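You operate a simulated robot arm through the tools that you are given. There is no shell and no other tool. Be economical: measure what you need, move in short steps, check, and stop when the job is done.

Carry out the task below with a simulated robot arm. There is one attempt and no reset: what you move stays moved.

Task
Roll a 2 mm waist into the cylinder with the purple top and put it in the blue tray.
Fine: the roller lever ends at back; the other cylinder stays.

It is judged by the outcome, as a careful person would: the job done as asked, and still so three seconds after it is handed in. It fails if anything else is knocked over, pushed out of place, dropped, spilled or broken.

Robot
A 6-joint arm with a two-finger parallel gripper, fixed in place. Base frame: the origin is at the foot of the arm, x ahead of it, y to its left, z up; the work surface is at about z = 0.802. Units: m, degrees, N and s.
With the tool pointing down near the work surface it reaches from about 0.26 to 0.68 m from the base axis. Its first joint turns from -66.0 to 66.0 degrees. Payload 2.9 kg.
The TCP is the grasp point between the finger pads, 0.03 m short of the fingertips. In the tool frame z runs along the fingers and y along their closing line. Largest opening 0.11 m; finger width 0.02, thickness 0.01; the body of the gripper, 0.048 by 0.112 m, starts 0.055 m behind the TCP.
Orientation is that of the tool frame in the base frame, as [roll, pitch, yaw] about the fixed x, y, z axes, in that order (R = Rz(yaw) Ry(pitch) Rx(roll)). With the fingers straight down and closing along the base's y, the tool's x points along the base's -x, its y along +y and its z along -z.

Tools
- The arm moves only by the tool move_arm. Its argument "steps" is a list of rows, each an object of numbers (a shift or turn left out is 0, a gripper value left out holds the last): "ax", "ay", "az": the turn, a rotation vector about the tool's x, y, z in units of 4 degrees (1.0 is 4 degrees); "dx", "dy", "dz": the shift along the tool's x, y, z in units of 40 mm (1.0 is 40 mm); "fingers": the finger opening in m, from 0 to 0.11. In form: [{"ax": .., "ay": .., "az": .., "dx": .., "dy": .., "dz": .., "fingers": ..}, ...]. A call has 1 to 12 rows; each row shifts and turns the commanded pose from where the row before left it, along the tool's axes as they then stand. A call with a number of a shift or a turn outside -1 to 1 is refused whole. Rows are played at 5 a second. More than 0.05 m and 8.6 degrees between two rows, or a gripper value outside its range, and nothing of the call is played. Where a pose cannot be reached the arm comes as near as it can. A force on the tool above 80 N (or 10 N above the force at the start of the call, whichever is more), or a blocked arm, ends the call early, and 0.2 s more pass. The fingers move at their own pace (about 0.108 m/s each) and stop on an object; they squeeze with about 35 N. The grip force told is the motor's: it shows also when the fingers shut on nothing. Time passes only in rows, and 0.2 s behind the last, so rows that do not move let the fingers close. The reply holds the time, the measured pose of the TCP, the force on the tool along the base axes, the opening and the grip force, in the units named above and with some noise.
- Cameras (640 x 400 px; columns grow to the right, rows downward): "scene" is fixed at [0.0924, 0.4477, 1.3875]; the picture's right is [-0.59, -0.81, 0.00], its down [-0.42, 0.31, -0.85] and it looks along [0.69, -0.50, -0.52] (base axes); focal length 326 px, centre (320, 200). "wrist" rides on the gripper at [0.072, 0.017, -0.103] in the tool frame; the picture's right is [-0.23, 0.97, 0.00], its down [-0.76, -0.18, -0.62] and it looks along [-0.61, -0.14, 0.78] (tool axes); focal length 222 px, centre (320, 200). There is no depth. A picture from a camera that has moved, and an enlarged one, comes with that camera's place and axes in the base frame and with its lens.
- camera(camera): a new picture of that camera. No time passes.
- enlarge(camera, box): a new picture of the part [left, top, right, bottom] of that camera's present view, enlarged. No time passes.
- sign_off(): hands the job in; it is judged then, once.

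Work in short steps. Places have to be worked out from the pictures, the camera data and where the tool is seen: move nearer, look again, correct. Check each grasp and each placing, and mend what went wrong. You have 120 turns and 84 pictures in all, those below and enlarged ones among them. Open the gripper and draw the arm clear of the work before you hand the job in, unless the task says otherwise; then end with one line.

The tools are called after "Call:" as a command line: name --argument value ..., lists and objects as JSON in quotes. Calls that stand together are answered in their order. move_arm: Moves the arm, as the interface text tells. Its arguments: {"type":"object","properties":{"steps":{"type":"array"}},"required":["steps"]} The other tools are called the same way: camera (camera) takes a picture; enlarge (camera, box) takes an enlarged picture of a part of a camera's view; sign_off () hands the job in.

At the start:

```text
clock: 0.0
tool_pos: [0.516, -0.0383, 1.109]
orientation: [180.0, 0.0, -179.9]
force: [0.4, -0.6, -0.2]
gripper_width: 0.1099
grip_force: 0.1
```

scene: 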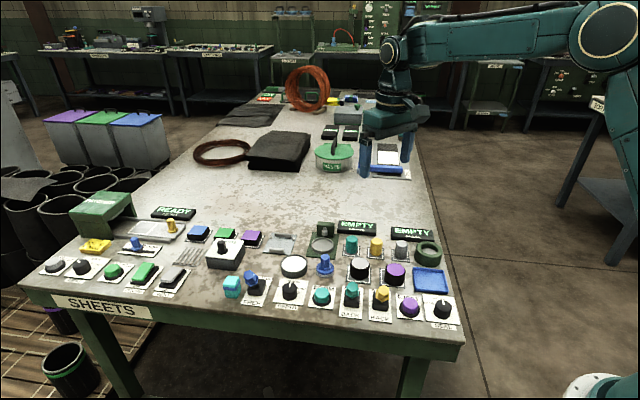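
wrist: 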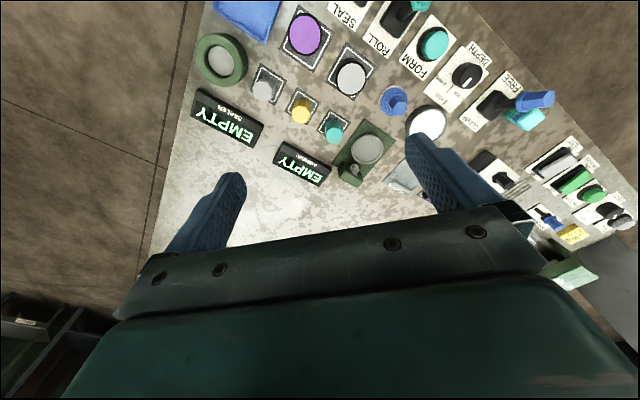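

The bench is crowded with controls; I'll enlarge the panel area in both cameras to read labels.

Call:
enlarge --camera "scene" --box '[200, 210, 470, 335]'

Call:
enlarge --camera "scene" --box '[20, 180, 290, 310]'

Call:
enlarge --camera "wrist" --box '[180, 0, 640, 280]'

```text
2.37 times, centred on (335, 272) of scene
camera zoom: at [0.0924, 0.4477, 1.3875], right [-0.59, -0.81, 0.0], down [-0.42, 0.31, -0.85], along [0.69, -0.5, -0.52], focal length 772 px, centre (284, 28)
```

zoom: 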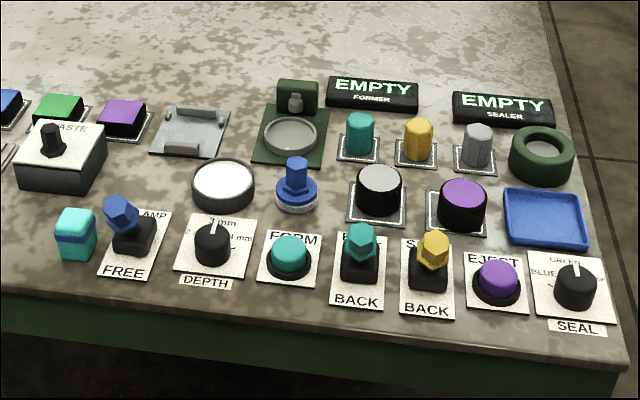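

```text
2.37 times, centred on (155, 245) of scene
camera zoom: at [0.0924, 0.4477, 1.3875], right [-0.59, -0.81, 0.0], down [-0.42, 0.31, -0.85], along [0.69, -0.5, -0.52], focal length 772 px, centre (711, 93)
```

zoom: 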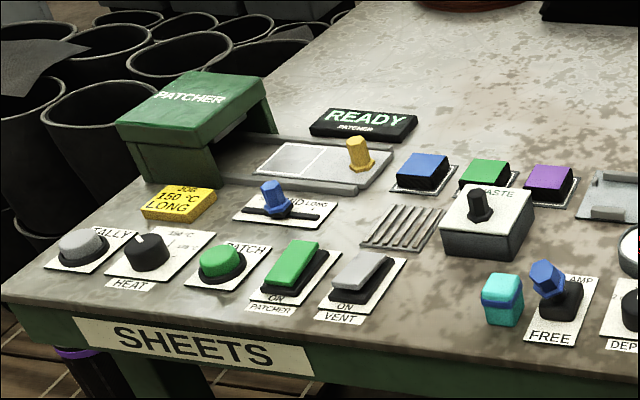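

```text
1.39 times, centred on (410, 140) of wrist
camera zoom: at [0.443, -0.0208, 1.2133], right [0.23, 0.97, 0.0], down [0.76, -0.18, 0.62], along [0.61, -0.14, -0.78], focal length 309 px, centre (195, 284)
```

zoom: 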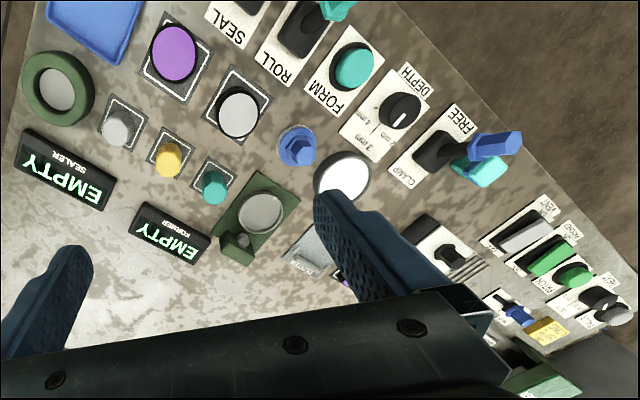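

The purple-topped cylinder is near (0.455, -0.04). I'll pull the arm back so the wrist camera sees the panel labels well.

Call:
move_arm --steps '[{"dx": 1}, {"dx": 1}, {"dx": 1}, {"dx": 1}, {"dx": 0.5}, {}]'

Call:
camera --camera "wrist"

```text
clock: 1.4
tool_pos: [0.3353, -0.0374, 1.1092]
orientation: [179.9, 0.0, -179.9]
force: [0.9, 0.1, 0.0]
gripper_width: 0.1099
grip_force: 0.0
```

```text
78 pictures are left
camera wrist: at [0.2625, -0.0211, 1.2132], right [0.23, 0.97, 0.0], down [0.76, -0.18, 0.62], along [0.61, -0.14, -0.78], focal length 222 px, centre (320, 200)
```

wrist: 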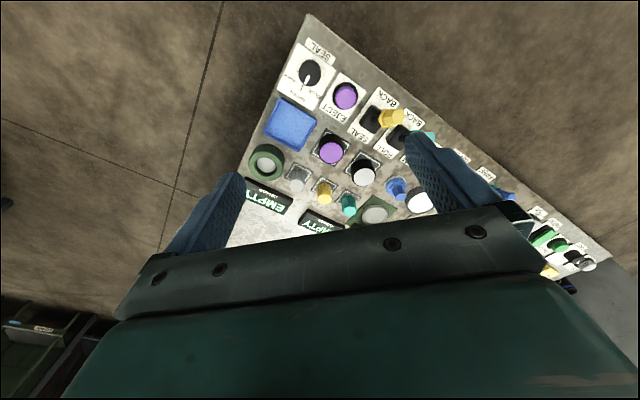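

Now the right panel half is visible; enlarge to read labels.

Call:
enlarge --camera "wrist" --box '[235, 10, 445, 240]'

Call:
enlarge --camera "scene" --box '[220, 215, 350, 310]'

Call:
enlarge --camera "scene" --box '[330, 225, 470, 330]'

```text
1.74 times, centred on (340, 125) of wrist
camera zoom: at [0.2625, -0.0211, 1.2132], right [0.23, 0.97, 0.0], down [0.76, -0.18, 0.62], along [0.61, -0.14, -0.78], focal length 386 px, centre (285, 330)
```

zoom: 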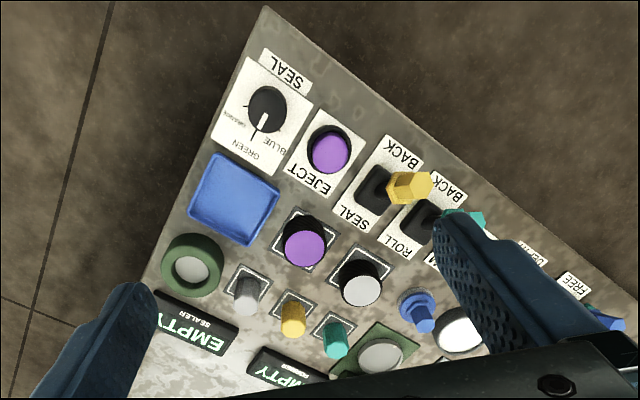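

```text
4.21 times, centred on (285, 262) of scene
camera zoom: at [0.0924, 0.4477, 1.3875], right [-0.59, -0.81, 0.0], down [-0.42, 0.31, -0.85], along [0.69, -0.5, -0.52], focal length 1371 px, centre (467, -63)
```

zoom: 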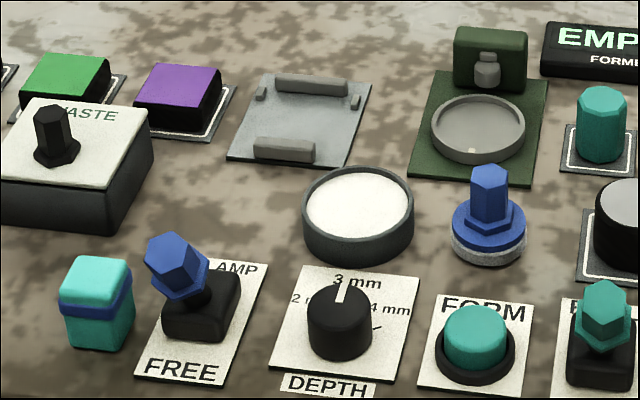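

```text
3.81 times, centred on (400, 278) of scene
camera zoom: at [0.0924, 0.4477, 1.3875], right [-0.59, -0.81, 0.0], down [-0.42, 0.31, -0.85], along [0.69, -0.5, -0.52], focal length 1240 px, centre (15, -95)
```

zoom: 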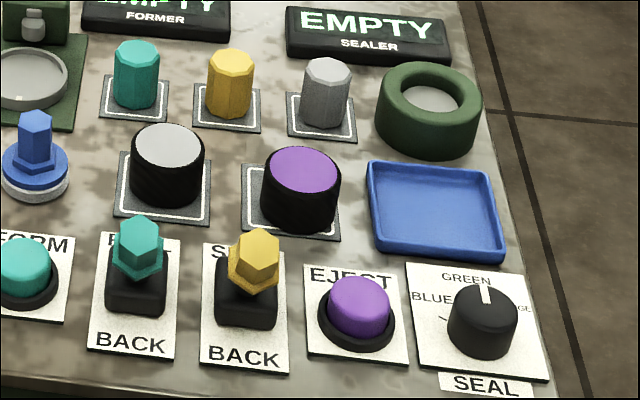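

The layout: rows run along about 40° in the base frame; the DEPTH dial (now at 3 mm) sits near (0.56, 0.19). First I'll turn the tool 50° to align with the rows.

Call:
move_arm --steps '[{"az": 1}, {"az": 1}, {"az": 1}, {"az": 1}, {"az": 1}, {"az": 1}, {"az": 1}, {"az": 1}, {"az": 1}, {"az": 1}, {"az": 1}, {"az": 1}]'

Call:
move_arm --steps '[{"az": 0.5, "dy": 1, "fingers": 0.06}, {"dy": 1, "dz": 0.5}, {"dy": 1, "dz": 0.5}, {"dy": 1, "dz": 0.5}, {"dy": 1, "dz": 0.5}, {"dy": 1, "dz": 0.5}, {"dy": 1, "dz": 0.5}, {"dy": 1, "dx": 0.7, "dz": 0.5}, {}]'

Call:
camera --camera "wrist"

Call:
camera --camera "scene"

```text
clock: 4.0
tool_pos: [0.3365, -0.0396, 1.1096]
orientation: [180.0, 0.0, 131.9]
force: [-0.7, 0.6, -0.2]
gripper_width: 0.11
grip_force: 0.0
```

```text
refused: row 8 steps farther than a row can; nothing moved
```

```text
74 pictures are left
camera wrist: at [0.2995, 0.0275, 1.2134], right [0.88, 0.48, 0.0], down [0.38, -0.69, 0.62], along [0.3, -0.55, -0.78], focal length 222 px, centre (320, 200)
```

wrist: 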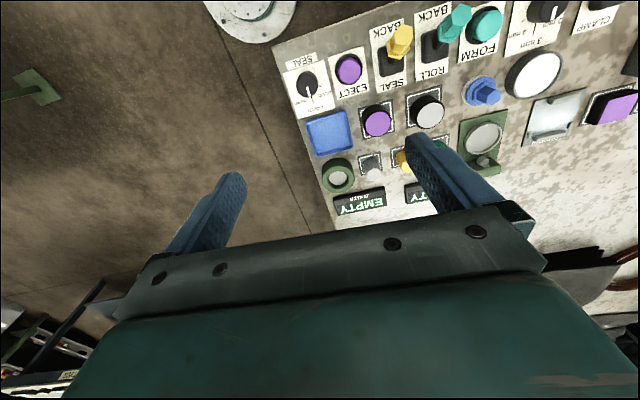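

```text
73 pictures are left
```

scene: 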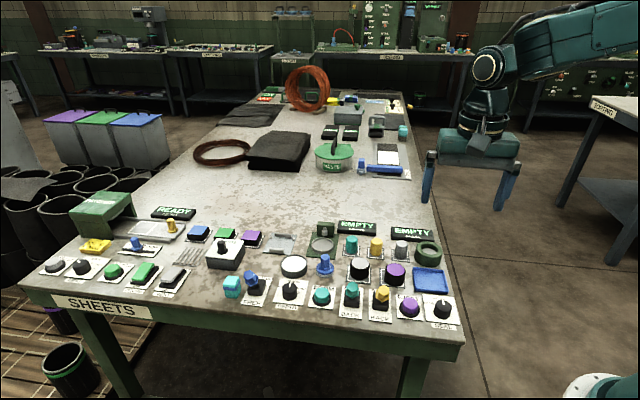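

Row 8 was too large; I resend it with smaller combined steps.

Call:
move_arm --steps '[{"az": 0.5, "dy": 1, "fingers": 0.06}, {"dy": 1, "dz": 0.5}, {"dy": 1, "dz": 0.5}, {"dy": 1, "dz": 0.5}, {"dy": 1, "dz": 0.5}, {"dy": 1, "dz": 0.5}, {"dy": 1, "dz": 0.5}, {"dy": 1, "dz": 0.5}, {"dx": 0.7}, {}]'

Call:
camera --camera "wrist"

Call:
camera --camera "scene"

```text
clock: 6.2
tool_pos: [0.562, 0.1914, 0.9699]
orientation: [-180.0, 0.1, 130.0]
force: [-0.6, -0.2, 0.3]
gripper_width: 0.0598
grip_force: 0.0
```

```text
72 pictures are left
camera wrist: at [0.5285, 0.2572, 1.0738], right [0.89, 0.45, 0.0], down [0.35, -0.7, 0.62], along [0.28, -0.56, -0.78], focal length 222 px, centre (320, 200)
```

wrist: 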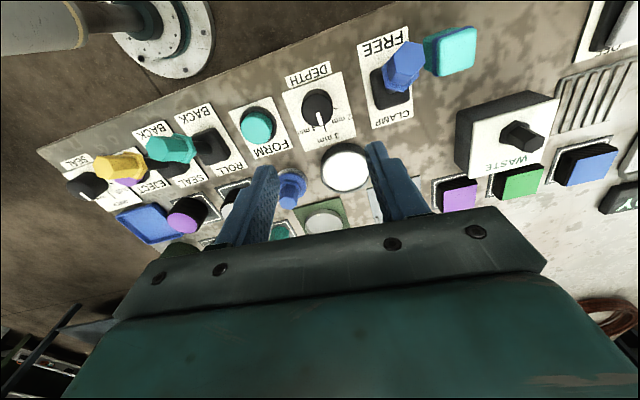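

```text
71 pictures are left
```

scene: 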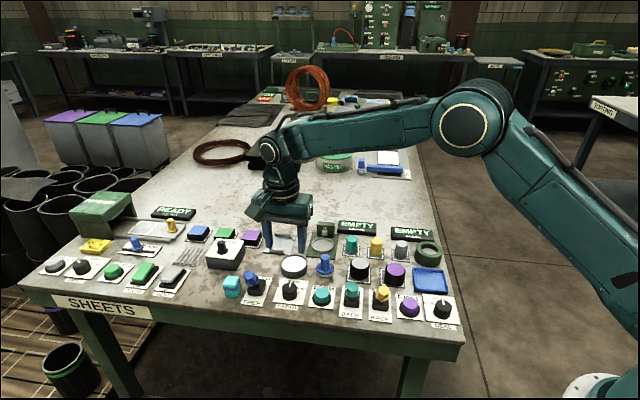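

The dial is at (318,105) in the wrist view, matching the spot expected below the TCP. Enlarging the dial before descending.

Call:
enlarge --camera "wrist" --box '[230, 50, 420, 170]'

Call:
move_arm --steps '[{"dz": 1}, {"dz": 1}, {}]'

Call:
camera --camera "wrist"

Call:
enlarge --camera "scene" --box '[220, 215, 350, 310]'

```text
3.33 times, centred on (325, 110) of wrist
camera zoom: at [0.5285, 0.2572, 1.0738], right [0.89, 0.45, 0.0], down [0.35, -0.7, 0.62], along [0.28, -0.56, -0.78], focal length 740 px, centre (303, 500)
```

zoom: 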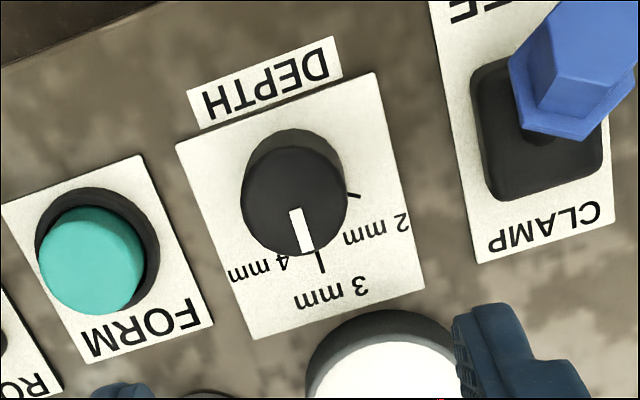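

```text
clock: 7.0
tool_pos: [0.5642, 0.1898, 0.8902]
orientation: [-180.0, 0.0, 130.1]
force: [0.2, -0.9, -0.2]
gripper_width: 0.0599
grip_force: 0.1
```

```text
69 pictures are left
camera wrist: at [0.5286, 0.2569, 0.9941], right [0.89, 0.45, 0.0], down [0.35, -0.7, 0.62], along [0.28, -0.56, -0.78], focal length 222 px, centre (320, 200)
```

wrist: 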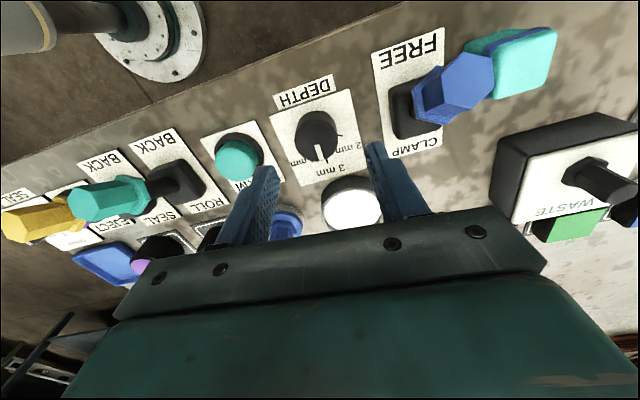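

```text
4.21 times, centred on (285, 262) of scene
camera zoom: at [0.0924, 0.4477, 1.3875], right [-0.59, -0.81, 0.0], down [-0.42, 0.31, -0.85], along [0.69, -0.5, -0.52], focal length 1371 px, centre (467, -63)
```

zoom: 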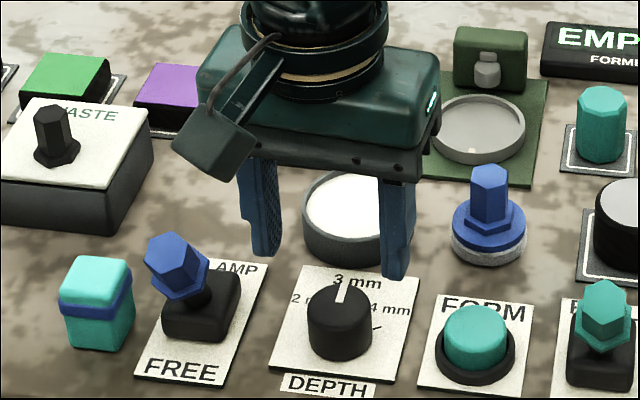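

Dial slightly toward +x of the tool by ~4 mm. I correct, descend to TCP z≈0.84 and close gently on the knob.

Call:
move_arm --steps '[{"dx": 0.1, "dy": -0.07, "dz": 0.5}, {"dz": 0.5}, {"dz": 0.25}, {}]'

Call:
camera --camera "wrist"

Call:
enlarge --camera "scene" --box '[220, 215, 350, 310]'

```text
clock: 8.0
tool_pos: [0.5585, 0.1905, 0.8391]
orientation: [180.0, 0.0, 130.0]
force: [-0.1, -0.2, -0.2]
gripper_width: 0.0599
grip_force: 0.1
```

```text
67 pictures are left
camera wrist: at [0.5235, 0.258, 0.9433], right [0.89, 0.45, 0.0], down [0.35, -0.7, 0.62], along [0.28, -0.56, -0.78], focal length 222 px, centre (320, 200)
```

wrist: 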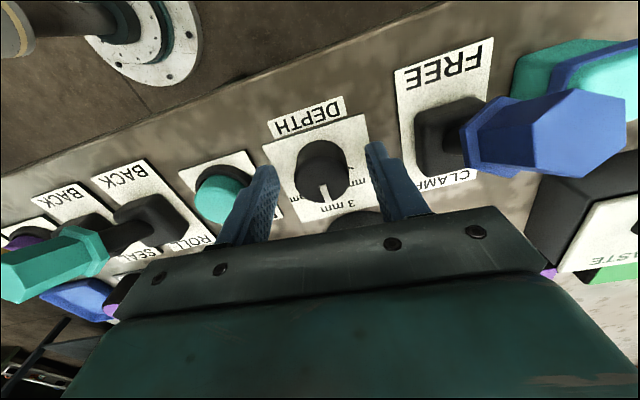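

```text
4.21 times, centred on (285, 262) of scene
camera zoom: at [0.0924, 0.4477, 1.3875], right [-0.59, -0.81, 0.0], down [-0.42, 0.31, -0.85], along [0.69, -0.5, -0.52], focal length 1371 px, centre (467, -63)
```

zoom: 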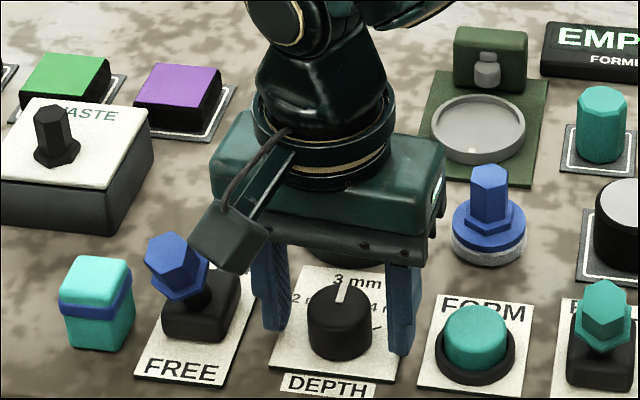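

Knob is centred between the fingers. Close on it.

Call:
move_arm --steps '[{"fingers": 0.02}, {}, {}]'

```text
clock: 8.8
tool_pos: [0.5587, 0.192, 0.839]
orientation: [179.9, 0.0, 130.0]
force: [7.3, 4.3, -5.1]
gripper_width: 0.0343
grip_force: 44.7
```

Gripped (34 mm). Now turn counter‑clockwise seen from above toward 2 mm, 48° first.

Call:
move_arm --steps '[{"az": -1}, {"az": -1}, {"az": -1}, {"az": -1}, {"az": -1}, {"az": -1}, {"az": -1}, {"az": -1}, {"az": -1}, {"az": -1}, {"az": -1}, {"az": -1}]'

Call:
enlarge --camera "wrist" --box '[230, 100, 420, 220]'

Call:
enlarge --camera "scene" --box '[240, 250, 340, 310]'

```text
clock: 11.4
tool_pos: [0.5572, 0.1889, 0.84]
orientation: [-179.9, -0.1, 177.8]
force: [-7.6, -17.2, 5.6]
gripper_width: 0.0344
grip_force: 44.7
```

```text
3.33 times, centred on (325, 160) of wrist
camera zoom: at [0.4851, 0.2098, 0.9435], right [0.26, 0.96, 0.0], down [0.76, -0.2, 0.62], along [0.6, -0.16, -0.78], focal length 740 px, centre (303, 333)
```

zoom: 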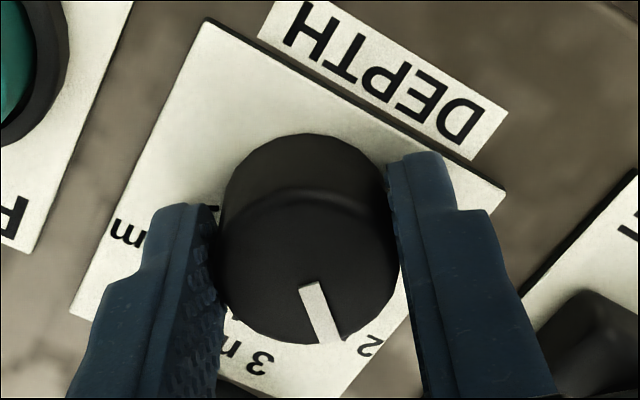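

```text
6.40 times, centred on (290, 280) of scene
camera zoom: at [0.0922, 0.4473, 1.3877], right [-0.59, -0.81, 0.0], down [-0.42, 0.31, -0.85], along [0.69, -0.5, -0.52], focal length 2083 px, centre (512, -312)
```

zoom: 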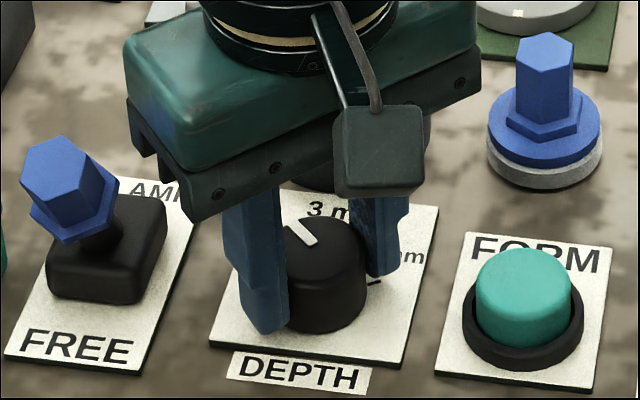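

About 48° turned; the 2 mm tick is at roughly 56–60°, so I turn 10° more, release, rise and look.

Call:
move_arm --steps '[{"az": -1}, {"az": -1}, {"az": -0.5}, {}, {"fingers": 0.06}, {}, {"dz": -1}, {"dz": -1}, {"dz": -0.5}, {}]'

Call:
enlarge --camera "wrist" --box '[230, 50, 420, 170]'

Call:
enlarge --camera "scene" --box '[240, 250, 340, 310]'

```text
clock: 13.6
tool_pos: [0.5579, 0.1908, 0.94]
orientation: [180.0, 0.0, -172.1]
force: [0.2, 0.3, -0.3]
gripper_width: 0.0601
grip_force: 0.1
```

```text
3.33 times, centred on (325, 110) of wrist
camera zoom: at [0.4828, 0.1985, 1.0441], right [0.09, 1.0, 0.0], down [0.78, -0.07, 0.62], along [0.62, -0.06, -0.78], focal length 740 px, centre (303, 500)
```

zoom: 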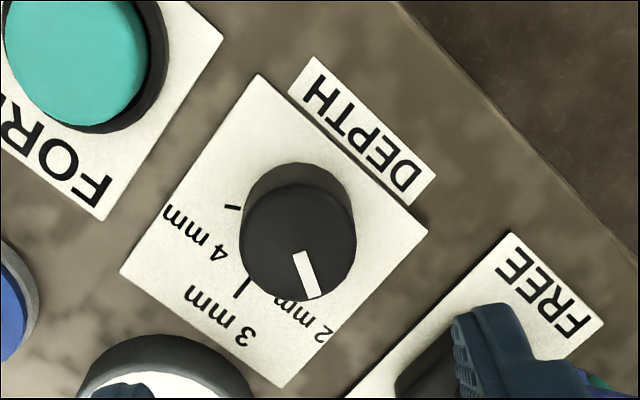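

```text
6.40 times, centred on (290, 280) of scene
camera zoom: at [0.0924, 0.4477, 1.3875], right [-0.59, -0.81, 0.0], down [-0.42, 0.31, -0.85], along [0.69, -0.5, -0.52], focal length 2083 px, centre (512, -312)
```

zoom: 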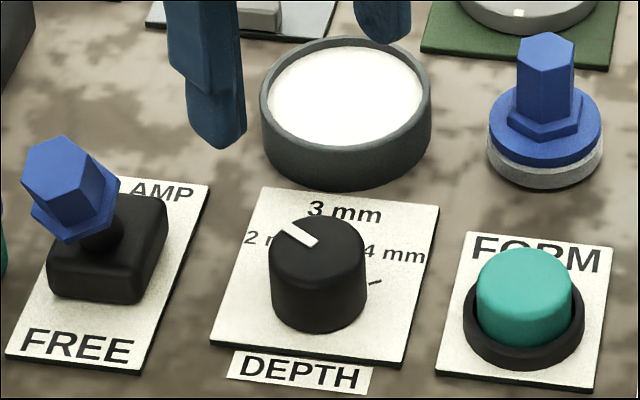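

The pointer now sits at the 2 mm direction (~58°). Next rotate back to row alignment and go over the purple cylinder.

Call:
move_arm --steps '[{"az": 1, "dz": -0.5}, {"az": 1, "dz": -0.5}, {"az": 1}, {"az": 1}, {"az": 1}, {"az": 1}, {"az": 1}, {"az": 1}, {"az": 1}, {"az": 1}, {"az": 1}, {"az": 1}]'

Call:
move_arm --steps '[{"az": 1, "dy": -1, "fingers": 0.075}, {"az": 1, "dy": -1}, {"az": 0.5, "dy": -1}, {"dy": -1}, {"dy": -1}, {"dy": -0.7}, {"dx": -1}, {"dx": -1}, {"dx": -0.9}, {}]'

Call:
camera --camera "wrist"

```text
clock: 16.2
tool_pos: [0.5577, 0.1912, 0.9786]
orientation: [-180.0, 0.0, 139.8]
force: [1.0, 0.0, 0.6]
gripper_width: 0.0601
grip_force: 0.0
```

```text
clock: 18.4
tool_pos: [0.4652, -0.0525, 0.9793]
orientation: [-180.0, 0.0, 130.0]
force: [0.1, 0.6, -0.2]
gripper_width: 0.0752
grip_force: 0.1
```

```text
61 pictures are left
camera wrist: at [0.4317, 0.0138, 1.0831], right [0.89, 0.45, 0.0], down [0.35, -0.7, 0.62], along [0.28, -0.56, -0.78], focal length 222 px, centre (320, 200)
```

wrist: 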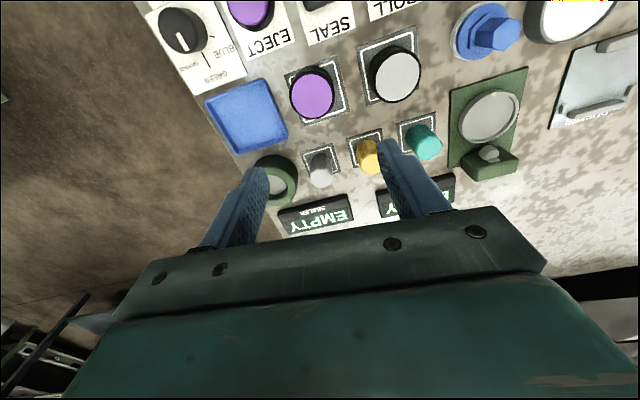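

The purple cylinder appears about 16–18 mm toward tool +x and slightly −y. Correct and descend partway.

Call:
move_arm --steps '[{"dx": 0.42, "dy": -0.08}, {"dz": 1}, {"dz": 0.7}, {}]'

Call:
camera --camera "wrist"

Call:
enlarge --camera "scene" --box '[330, 225, 470, 330]'

```text
clock: 19.4
tool_pos: [0.4546, -0.0425, 0.9109]
orientation: [-179.9, -0.1, 130.0]
force: [-0.5, 0.6, -1.1]
gripper_width: 0.0752
grip_force: 0.0
```

```text
60 pictures are left
camera wrist: at [0.4186, 0.0255, 1.0148], right [0.89, 0.45, 0.0], down [0.35, -0.7, 0.62], along [0.28, -0.56, -0.78], focal length 222 px, centre (320, 200)
```

wrist: 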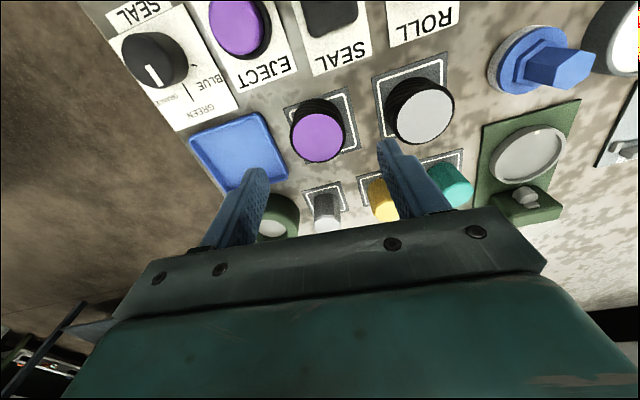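

```text
3.81 times, centred on (400, 278) of scene
camera zoom: at [0.0924, 0.4477, 1.3875], right [-0.59, -0.81, 0.0], down [-0.42, 0.31, -0.85], along [0.69, -0.5, -0.52], focal length 1240 px, centre (15, -95)
```

zoom: 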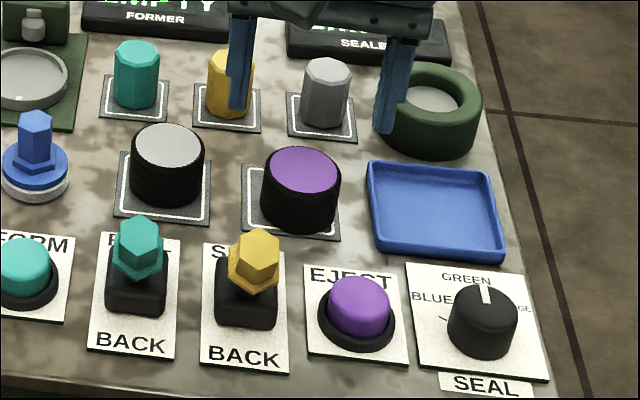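

Aligned within ~3 mm. I narrow the opening to 62 mm to clear the tray rim and descend to TCP z≈0.847.

Call:
move_arm --steps '[{"dy": -0.05, "fingers": 0.063}, {"dz": 0.8}, {"dz": 0.8}, {}]'

Call:
camera --camera "wrist"

Call:
enlarge --camera "scene" --box '[330, 225, 470, 330]'

```text
clock: 20.4
tool_pos: [0.4511, -0.0437, 0.8465]
orientation: [180.0, 0.1, 130.0]
force: [1.2, 0.2, 0.3]
gripper_width: 0.063
grip_force: 0.0
```

```text
58 pictures are left
camera wrist: at [0.417, 0.0238, 0.9503], right [0.89, 0.45, 0.0], down [0.35, -0.7, 0.62], along [0.28, -0.56, -0.78], focal length 222 px, centre (320, 200)
```

wrist: 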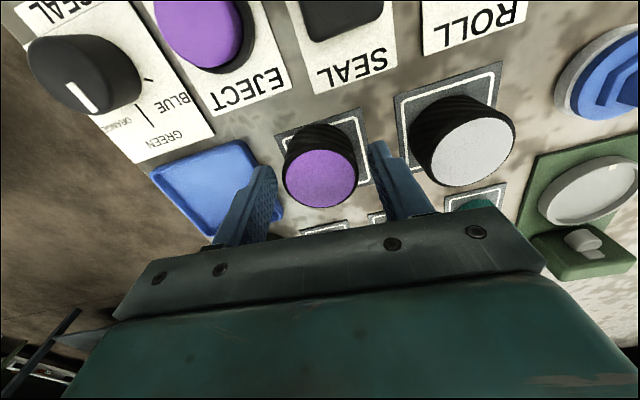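

```text
3.81 times, centred on (400, 278) of scene
camera zoom: at [0.0924, 0.4477, 1.3875], right [-0.59, -0.81, 0.0], down [-0.42, 0.31, -0.85], along [0.69, -0.5, -0.52], focal length 1240 px, centre (15, -95)
```

zoom: 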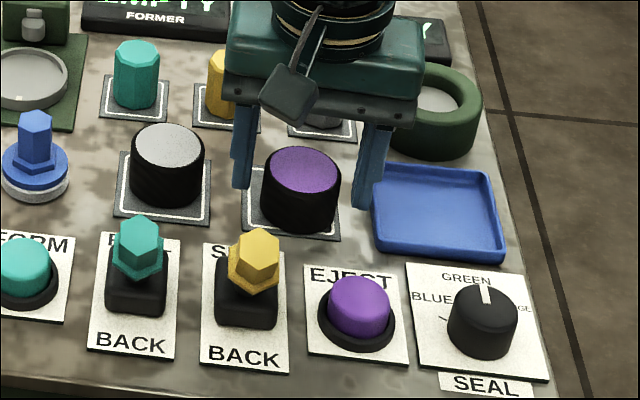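

Cylinder is centred between the fingers. Close and lift.

Call:
move_arm --steps '[{"fingers": 0.03}, {}, {}, {"dz": -0.3}, {"dz": -0.7}, {"dz": -1}, {"dz": -0.5}, {}]'

Call:
camera --camera "wrist"

Call:
camera --camera "scene"

```text
clock: 22.2
tool_pos: [0.4517, -0.0434, 0.9474]
orientation: [179.9, 0.0, 130.0]
force: [-0.5, -0.8, -1.8]
gripper_width: 0.0468
grip_force: 35.1
```

```text
56 pictures are left
camera wrist: at [0.4173, 0.0234, 1.0516], right [0.89, 0.45, 0.0], down [0.35, -0.7, 0.62], along [0.28, -0.56, -0.78], focal length 222 px, centre (320, 200)
```

wrist: 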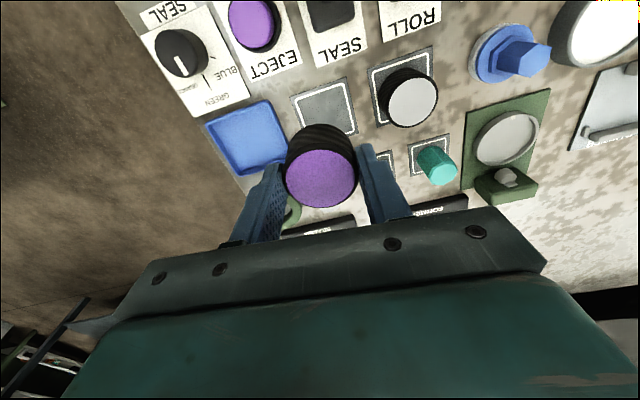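

```text
55 pictures are left
```

scene: 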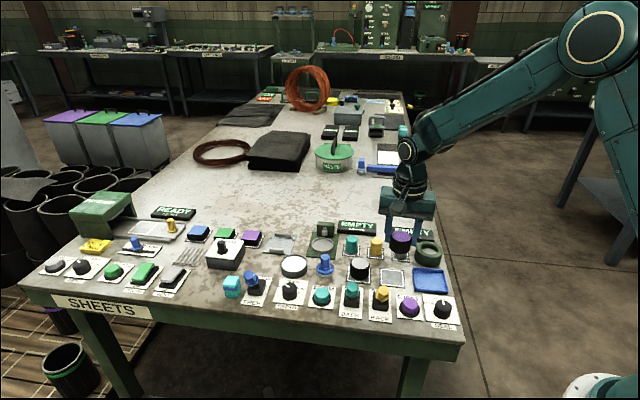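

Held (47 mm). The former's disc is at about (0.653, 0.027); travel there at this height.

Call:
move_arm --steps '[{"dy": 1}, {"dy": 1}, {"dy": 1}, {"dy": 1}, {"dy": 0.97}, {"dx": -1}, {"dx": -0.85}, {}]'

Call:
camera --camera "wrist"

Call:
enlarge --camera "scene" --box '[270, 190, 400, 280]'

```text
clock: 24.0
tool_pos: [0.6509, 0.0276, 0.9463]
orientation: [-180.0, 0.0, 130.0]
force: [-0.2, 0.0, -0.6]
gripper_width: 0.0468
grip_force: 35.4
```

```text
54 pictures are left
camera wrist: at [0.6173, 0.0952, 1.051], right [0.89, 0.45, 0.0], down [0.35, -0.7, 0.62], along [0.28, -0.56, -0.78], focal length 222 px, centre (320, 200)
```

wrist: 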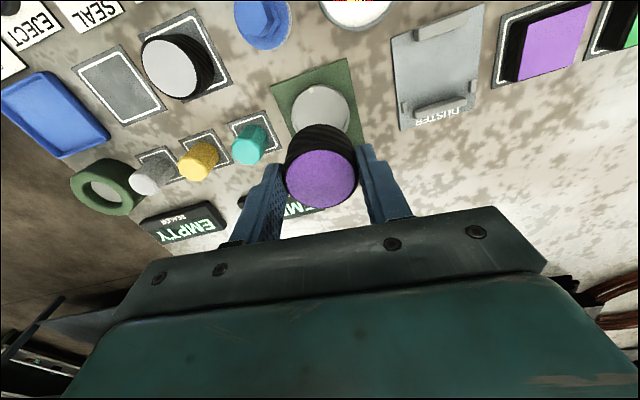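

```text
4.44 times, centred on (335, 235) of scene
camera zoom: at [0.0925, 0.4477, 1.3875], right [-0.59, -0.81, 0.0], down [-0.42, 0.31, -0.85], along [0.69, -0.51, -0.52], focal length 1447 px, centre (253, 44)
```

zoom: 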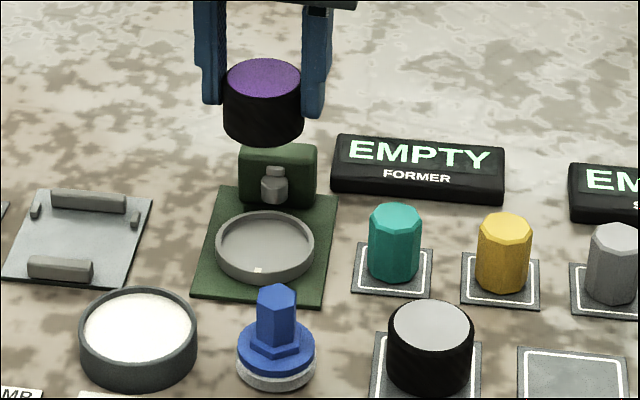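

Disc is centred under the cylinder. Descend to just above the socket and check.

Call:
move_arm --steps '[{"dz": 1}, {"dz": 0.85}, {}]'

Call:
camera --camera "wrist"

Call:
enlarge --camera "scene" --box '[270, 190, 400, 280]'

```text
clock: 24.8
tool_pos: [0.6528, 0.0289, 0.8739]
orientation: [-180.0, 0.0, 130.1]
force: [0.5, 0.1, -0.7]
gripper_width: 0.0467
grip_force: 35.1
```

```text
52 pictures are left
camera wrist: at [0.6174, 0.0951, 0.9775], right [0.89, 0.45, 0.0], down [0.35, -0.7, 0.62], along [0.28, -0.56, -0.78], focal length 222 px, centre (320, 200)
```

wrist: 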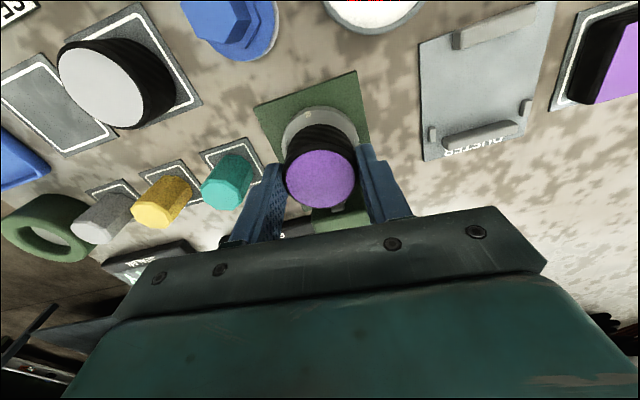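

```text
4.44 times, centred on (335, 235) of scene
camera zoom: at [0.0924, 0.4477, 1.3875], right [-0.59, -0.81, 0.0], down [-0.42, 0.31, -0.85], along [0.69, -0.5, -0.52], focal length 1447 px, centre (253, 44)
```

zoom: 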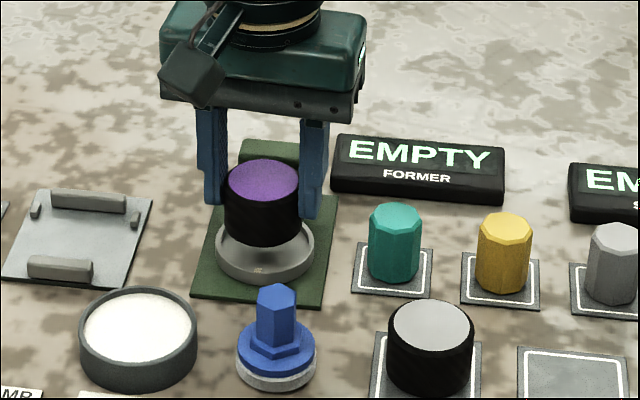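

Alignment looks within a few mm. Lower slowly, watching force.

Call:
move_arm --steps '[{"dz": 0.2, "dx": -0.04}, {"dz": 0.15}, {"dz": 0.1}, {}]'

Call:
enlarge --camera "scene" --box '[270, 190, 400, 280]'

```text
clock: 25.8
tool_pos: [0.6527, 0.027, 0.8557]
orientation: [-180.0, 0.0, 130.0]
force: [-0.9, -0.4, -1.2]
gripper_width: 0.0469
grip_force: 34.9
```

```text
4.44 times, centred on (335, 235) of scene
camera zoom: at [0.0924, 0.4477, 1.3875], right [-0.59, -0.81, 0.0], down [-0.42, 0.31, -0.85], along [0.69, -0.5, -0.52], focal length 1447 px, centre (253, 44)
```

zoom: 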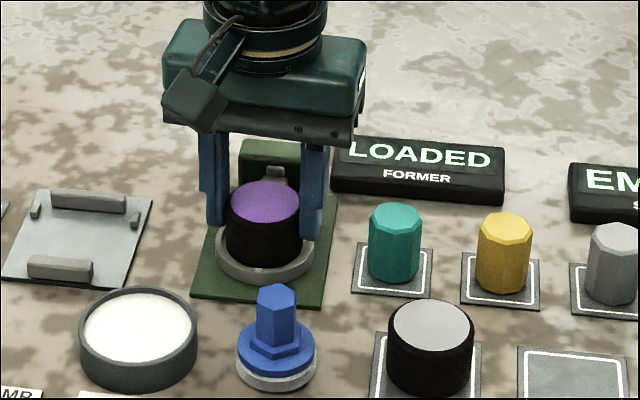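

Display reads LOADED, no contact yet. Lower a few more mm until the force rises.

Call:
move_arm --steps '[{"dz": 0.06}, {}]'

Call:
move_arm --steps '[{"dz": 0.06}, {}]'

```text
clock: 26.4
tool_pos: [0.6521, 0.0269, 0.8548]
orientation: [179.8, 0.1, 130.0]
force: [-2.8, -0.9, 11.3]
gripper_width: 0.0468
grip_force: 35.0
```

```text
clock: 27.0
tool_pos: [0.6538, 0.026, 0.8541]
orientation: [179.8, 0.3, 130.0]
force: [-11.6, 0.3, 34.1]
gripper_width: 0.0466
grip_force: 34.4
```

Seated on the floor. Relieve the press, release and rise.

Call:
move_arm --steps '[{"dz": -0.1}, {"fingers": 0.065}, {}, {"dz": -0.5}, {"dz": -1}, {"dz": -1}, {}]'

Call:
enlarge --camera "scene" --box '[270, 190, 400, 280]'

Call:
camera --camera "wrist"

```text
clock: 28.6
tool_pos: [0.6528, 0.0272, 0.954]
orientation: [180.0, 0.1, 129.9]
force: [1.0, -0.6, -1.0]
gripper_width: 0.065
grip_force: 0.0
```

```text
4.44 times, centred on (335, 235) of scene
camera zoom: at [0.0924, 0.4477, 1.3875], right [-0.59, -0.81, 0.0], down [-0.42, 0.31, -0.85], along [0.69, -0.5, -0.52], focal length 1447 px, centre (253, 44)
```

zoom: 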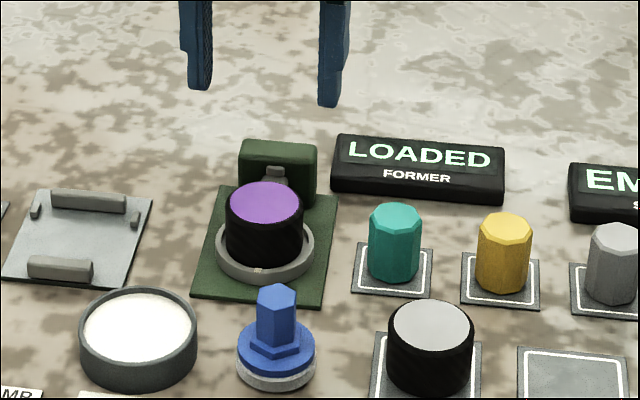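

```text
48 pictures are left
camera wrist: at [0.6186, 0.0935, 1.0585], right [0.89, 0.45, 0.0], down [0.35, -0.7, 0.62], along [0.28, -0.56, -0.78], focal length 222 px, centre (320, 200)
```

wrist: 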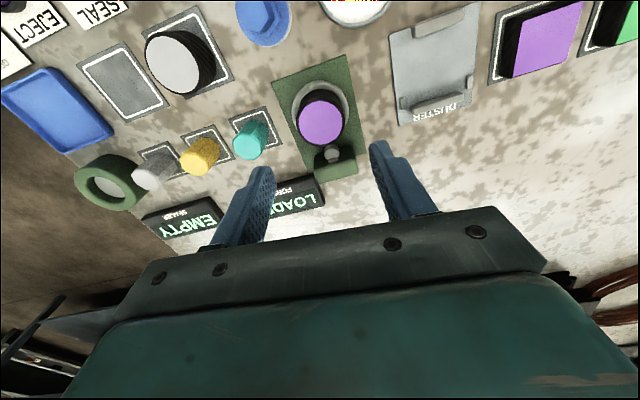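

The cylinder sits centred and LOADED. Now to the ROLL lever: knob estimated at (0.443, 0.109, 0.872), base (0.45, 0.098). I move closed fingers to the operator side of it, staying high.

Call:
move_arm --steps '[{"dx": 1, "fingers": 0.0}, {"dx": 1}, {"dx": 1}, {"dx": 1}, {"dx": 1}, {"dx": 0.8}, {"dy": -1}, {"dy": -1}, {"dy": -0.7}, {}]'

Call:
camera --camera "wrist"

Call:
enlarge --camera "scene" --box '[300, 225, 440, 330]'

```text
clock: 30.8
tool_pos: [0.4198, 0.1341, 0.9549]
orientation: [180.0, 0.1, 130.0]
force: [-0.4, 0.4, 0.3]
gripper_width: 0.0
grip_force: 35.3
```

```text
47 pictures are left
camera wrist: at [0.3853, 0.201, 1.0585], right [0.89, 0.45, 0.0], down [0.35, -0.7, 0.62], along [0.28, -0.56, -0.78], focal length 222 px, centre (320, 200)
```

wrist: 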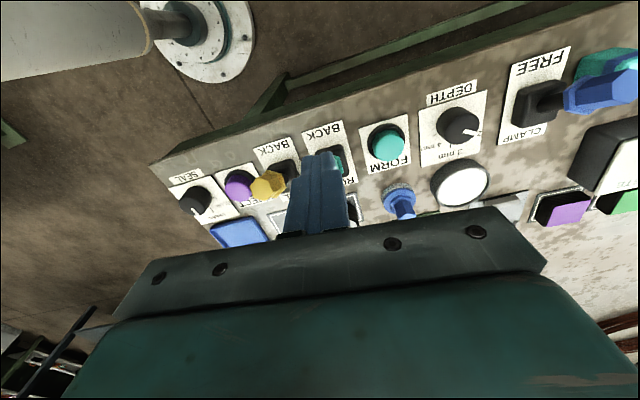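

```text
3.81 times, centred on (370, 278) of scene
camera zoom: at [0.0924, 0.4477, 1.3875], right [-0.59, -0.81, 0.0], down [-0.42, 0.31, -0.85], along [0.69, -0.51, -0.52], focal length 1240 px, centre (130, -95)
```

zoom: 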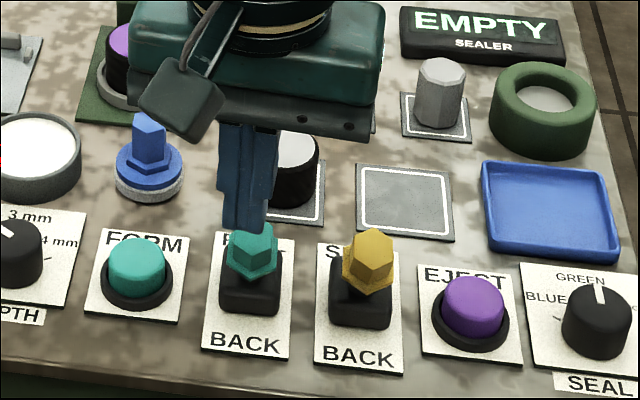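

Geometry is consistent. Descend on the operator side of the knob.

Call:
move_arm --steps '[{"dz": 0.8}, {"dz": 0.75}, {}]'

Call:
camera --camera "wrist"

Call:
enlarge --camera "scene" --box '[300, 225, 440, 330]'

```text
clock: 31.6
tool_pos: [0.4216, 0.134, 0.8931]
orientation: [180.0, 0.0, 130.0]
force: [-0.4, 0.1, -0.1]
gripper_width: 0.0
grip_force: 35.1
```

```text
45 pictures are left
camera wrist: at [0.3857, 0.2009, 0.9967], right [0.89, 0.45, 0.0], down [0.35, -0.7, 0.62], along [0.28, -0.56, -0.78], focal length 222 px, centre (320, 200)
```

wrist: 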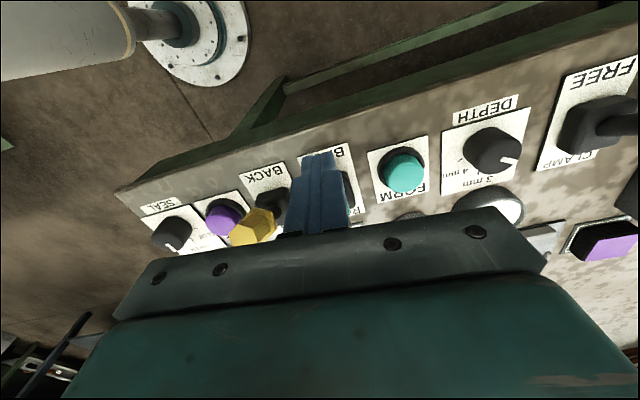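

```text
3.81 times, centred on (370, 278) of scene
camera zoom: at [0.0924, 0.4477, 1.3875], right [-0.59, -0.81, 0.0], down [-0.42, 0.31, -0.85], along [0.69, -0.5, -0.52], focal length 1240 px, centre (130, -95)
```

zoom: 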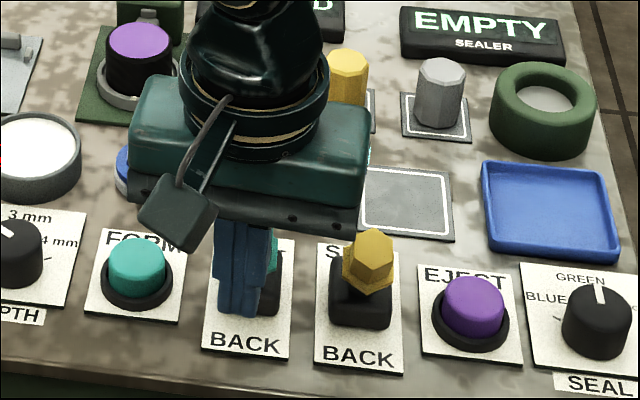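

Aligned with the lever's plate. Push the lever toward ROLL (tool −x) in small steps.

Call:
move_arm --steps '[{"dx": -0.3}, {"dx": -0.3}, {"dx": -0.2}, {"dx": -0.2}, {}]'

Call:
camera --camera "scene"

Call:
enlarge --camera "scene" --box '[300, 210, 440, 315]'

```text
clock: 32.8
tool_pos: [0.4466, 0.1033, 0.8935]
orientation: [179.9, 0.0, 130.0]
force: [0.3, 0.5, -0.4]
gripper_width: 0.0
grip_force: 35.1
```

```text
43 pictures are left
```

scene: 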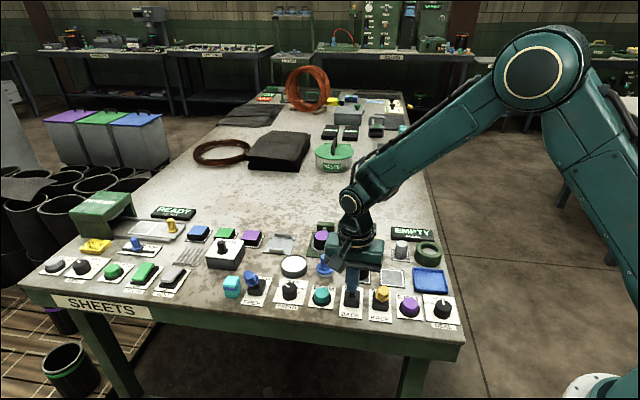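

```text
3.81 times, centred on (370, 262) of scene
camera zoom: at [0.0924, 0.4477, 1.3875], right [-0.59, -0.81, 0.0], down [-0.42, 0.31, -0.85], along [0.69, -0.51, -0.52], focal length 1240 px, centre (130, -38)
```

zoom: 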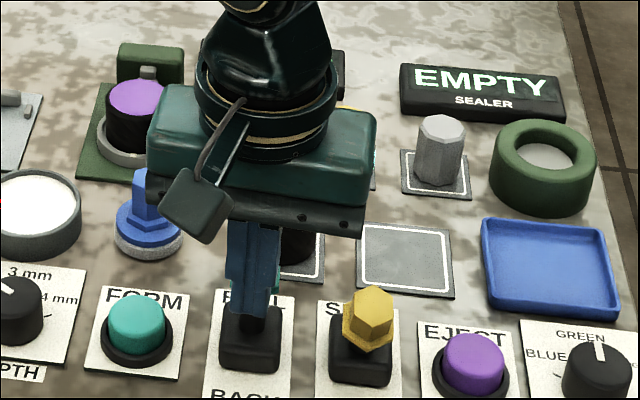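

The lever is moving (now near upright), force small. Continue pushing.

Call:
move_arm --steps '[{"dx": -0.2}, {"dx": -0.2}, {"dx": -0.2}, {}]'

Call:
enlarge --camera "scene" --box '[290, 210, 430, 315]'

```text
clock: 33.8
tool_pos: [0.4619, 0.0856, 0.8916]
orientation: [180.0, -0.1, 130.1]
force: [-3.5, 4.0, 0.1]
gripper_width: 0.0002
grip_force: 35.1
```

```text
3.81 times, centred on (360, 262) of scene
camera zoom: at [0.0923, 0.4478, 1.3875], right [-0.59, -0.81, 0.0], down [-0.42, 0.31, -0.85], along [0.69, -0.51, -0.52], focal length 1240 px, centre (168, -38)
```

zoom: 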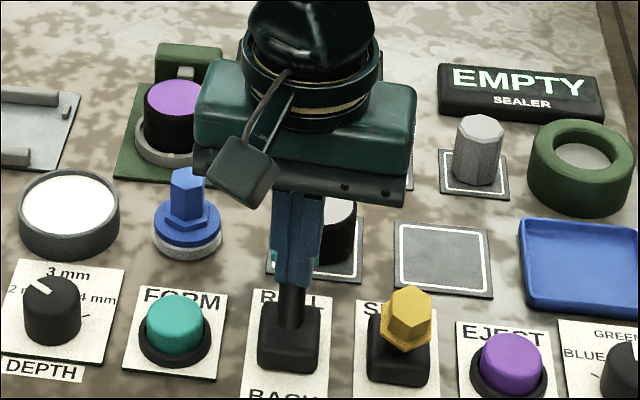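

Resistance is rising (~5 N). Push a little more and check.

Call:
move_arm --steps '[{"dx": -0.15}, {"dx": -0.1}, {}]'

Call:
enlarge --camera "scene" --box '[290, 210, 430, 315]'

```text
clock: 34.6
tool_pos: [0.4624, 0.0856, 0.8924]
orientation: [-179.8, -1.1, 131.1]
force: [-41.9, 39.3, 23.0]
gripper_width: 0.0
grip_force: 35.2
```

```text
3.81 times, centred on (360, 262) of scene
camera zoom: at [0.0911, 0.4486, 1.3873], right [-0.59, -0.81, 0.0], down [-0.42, 0.31, -0.85], along [0.69, -0.51, -0.52], focal length 1240 px, centre (168, -38)
```

zoom: 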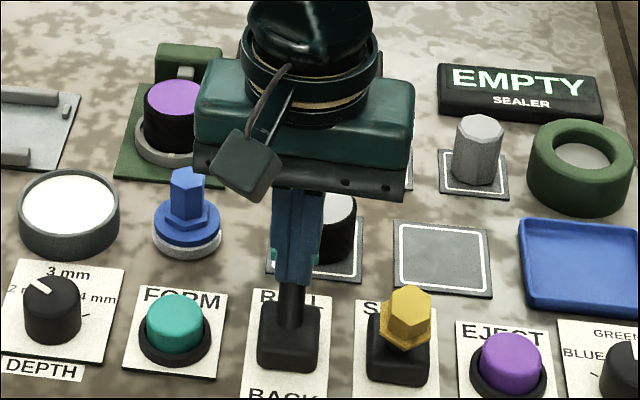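

At the hard stop. Back off, then look at the lever and the former display.

Call:
move_arm --steps '[{"dx": 0.5}, {"dx": 0.8}, {"dz": -1}, {"dz": -0.7}, {"dx": 1}, {"dx": 1}, {}]'

Call:
camera --camera "wrist"

Call:
enlarge --camera "scene" --box '[290, 200, 430, 315]'

```text
clock: 36.2
tool_pos: [0.3835, 0.1797, 0.96]
orientation: [180.0, -0.1, 129.9]
force: [-0.1, 0.4, -0.1]
gripper_width: 0.0
grip_force: 35.2
```

```text
39 pictures are left
camera wrist: at [0.3491, 0.2466, 1.064], right [0.89, 0.45, 0.0], down [0.35, -0.7, 0.62], along [0.28, -0.56, -0.78], focal length 222 px, centre (320, 200)
```

wrist: 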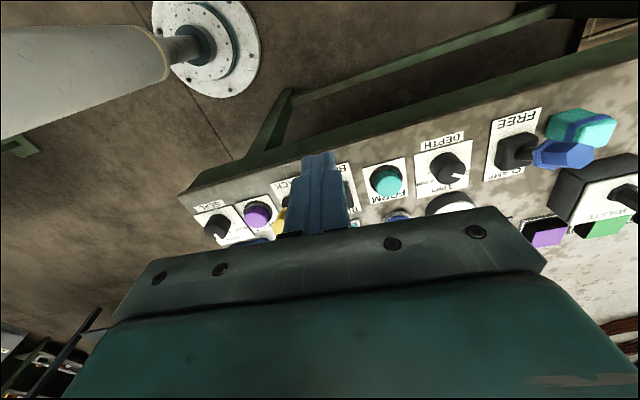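

```text
3.48 times, centred on (360, 258) of scene
camera zoom: at [0.0924, 0.4477, 1.3875], right [-0.59, -0.81, 0.0], down [-0.42, 0.31, -0.85], along [0.69, -0.5, -0.52], focal length 1132 px, centre (181, 0)
```

zoom: 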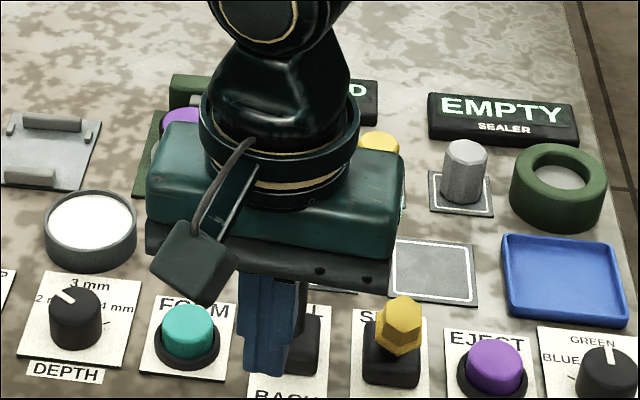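

The arm blocks the display; shift left (+dy) to see.

Call:
move_arm --steps '[{"dy": 1}, {"dy": 1}, {"dy": 1}, {"dy": 0.5}, {}]'

Call:
enlarge --camera "scene" --box '[290, 200, 430, 315]'

```text
clock: 37.4
tool_pos: [0.4914, 0.269, 0.9618]
orientation: [-180.0, 0.0, 130.0]
force: [0.6, -0.4, 0.3]
gripper_width: 0.0001
grip_force: 34.8
```

```text
3.48 times, centred on (360, 258) of scene
camera zoom: at [0.0924, 0.4477, 1.3875], right [-0.59, -0.81, 0.0], down [-0.42, 0.31, -0.85], along [0.69, -0.5, -0.52], focal length 1132 px, centre (181, 0)
```

zoom: 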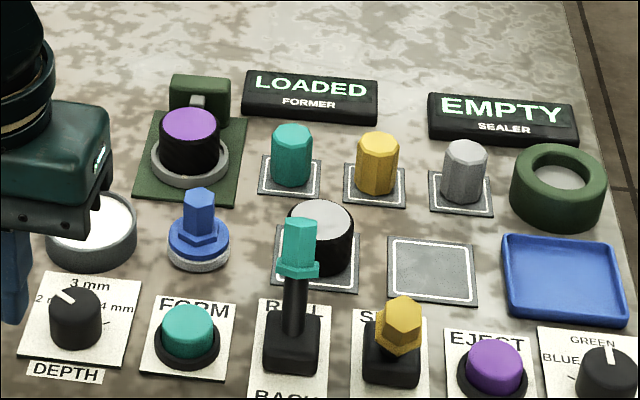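

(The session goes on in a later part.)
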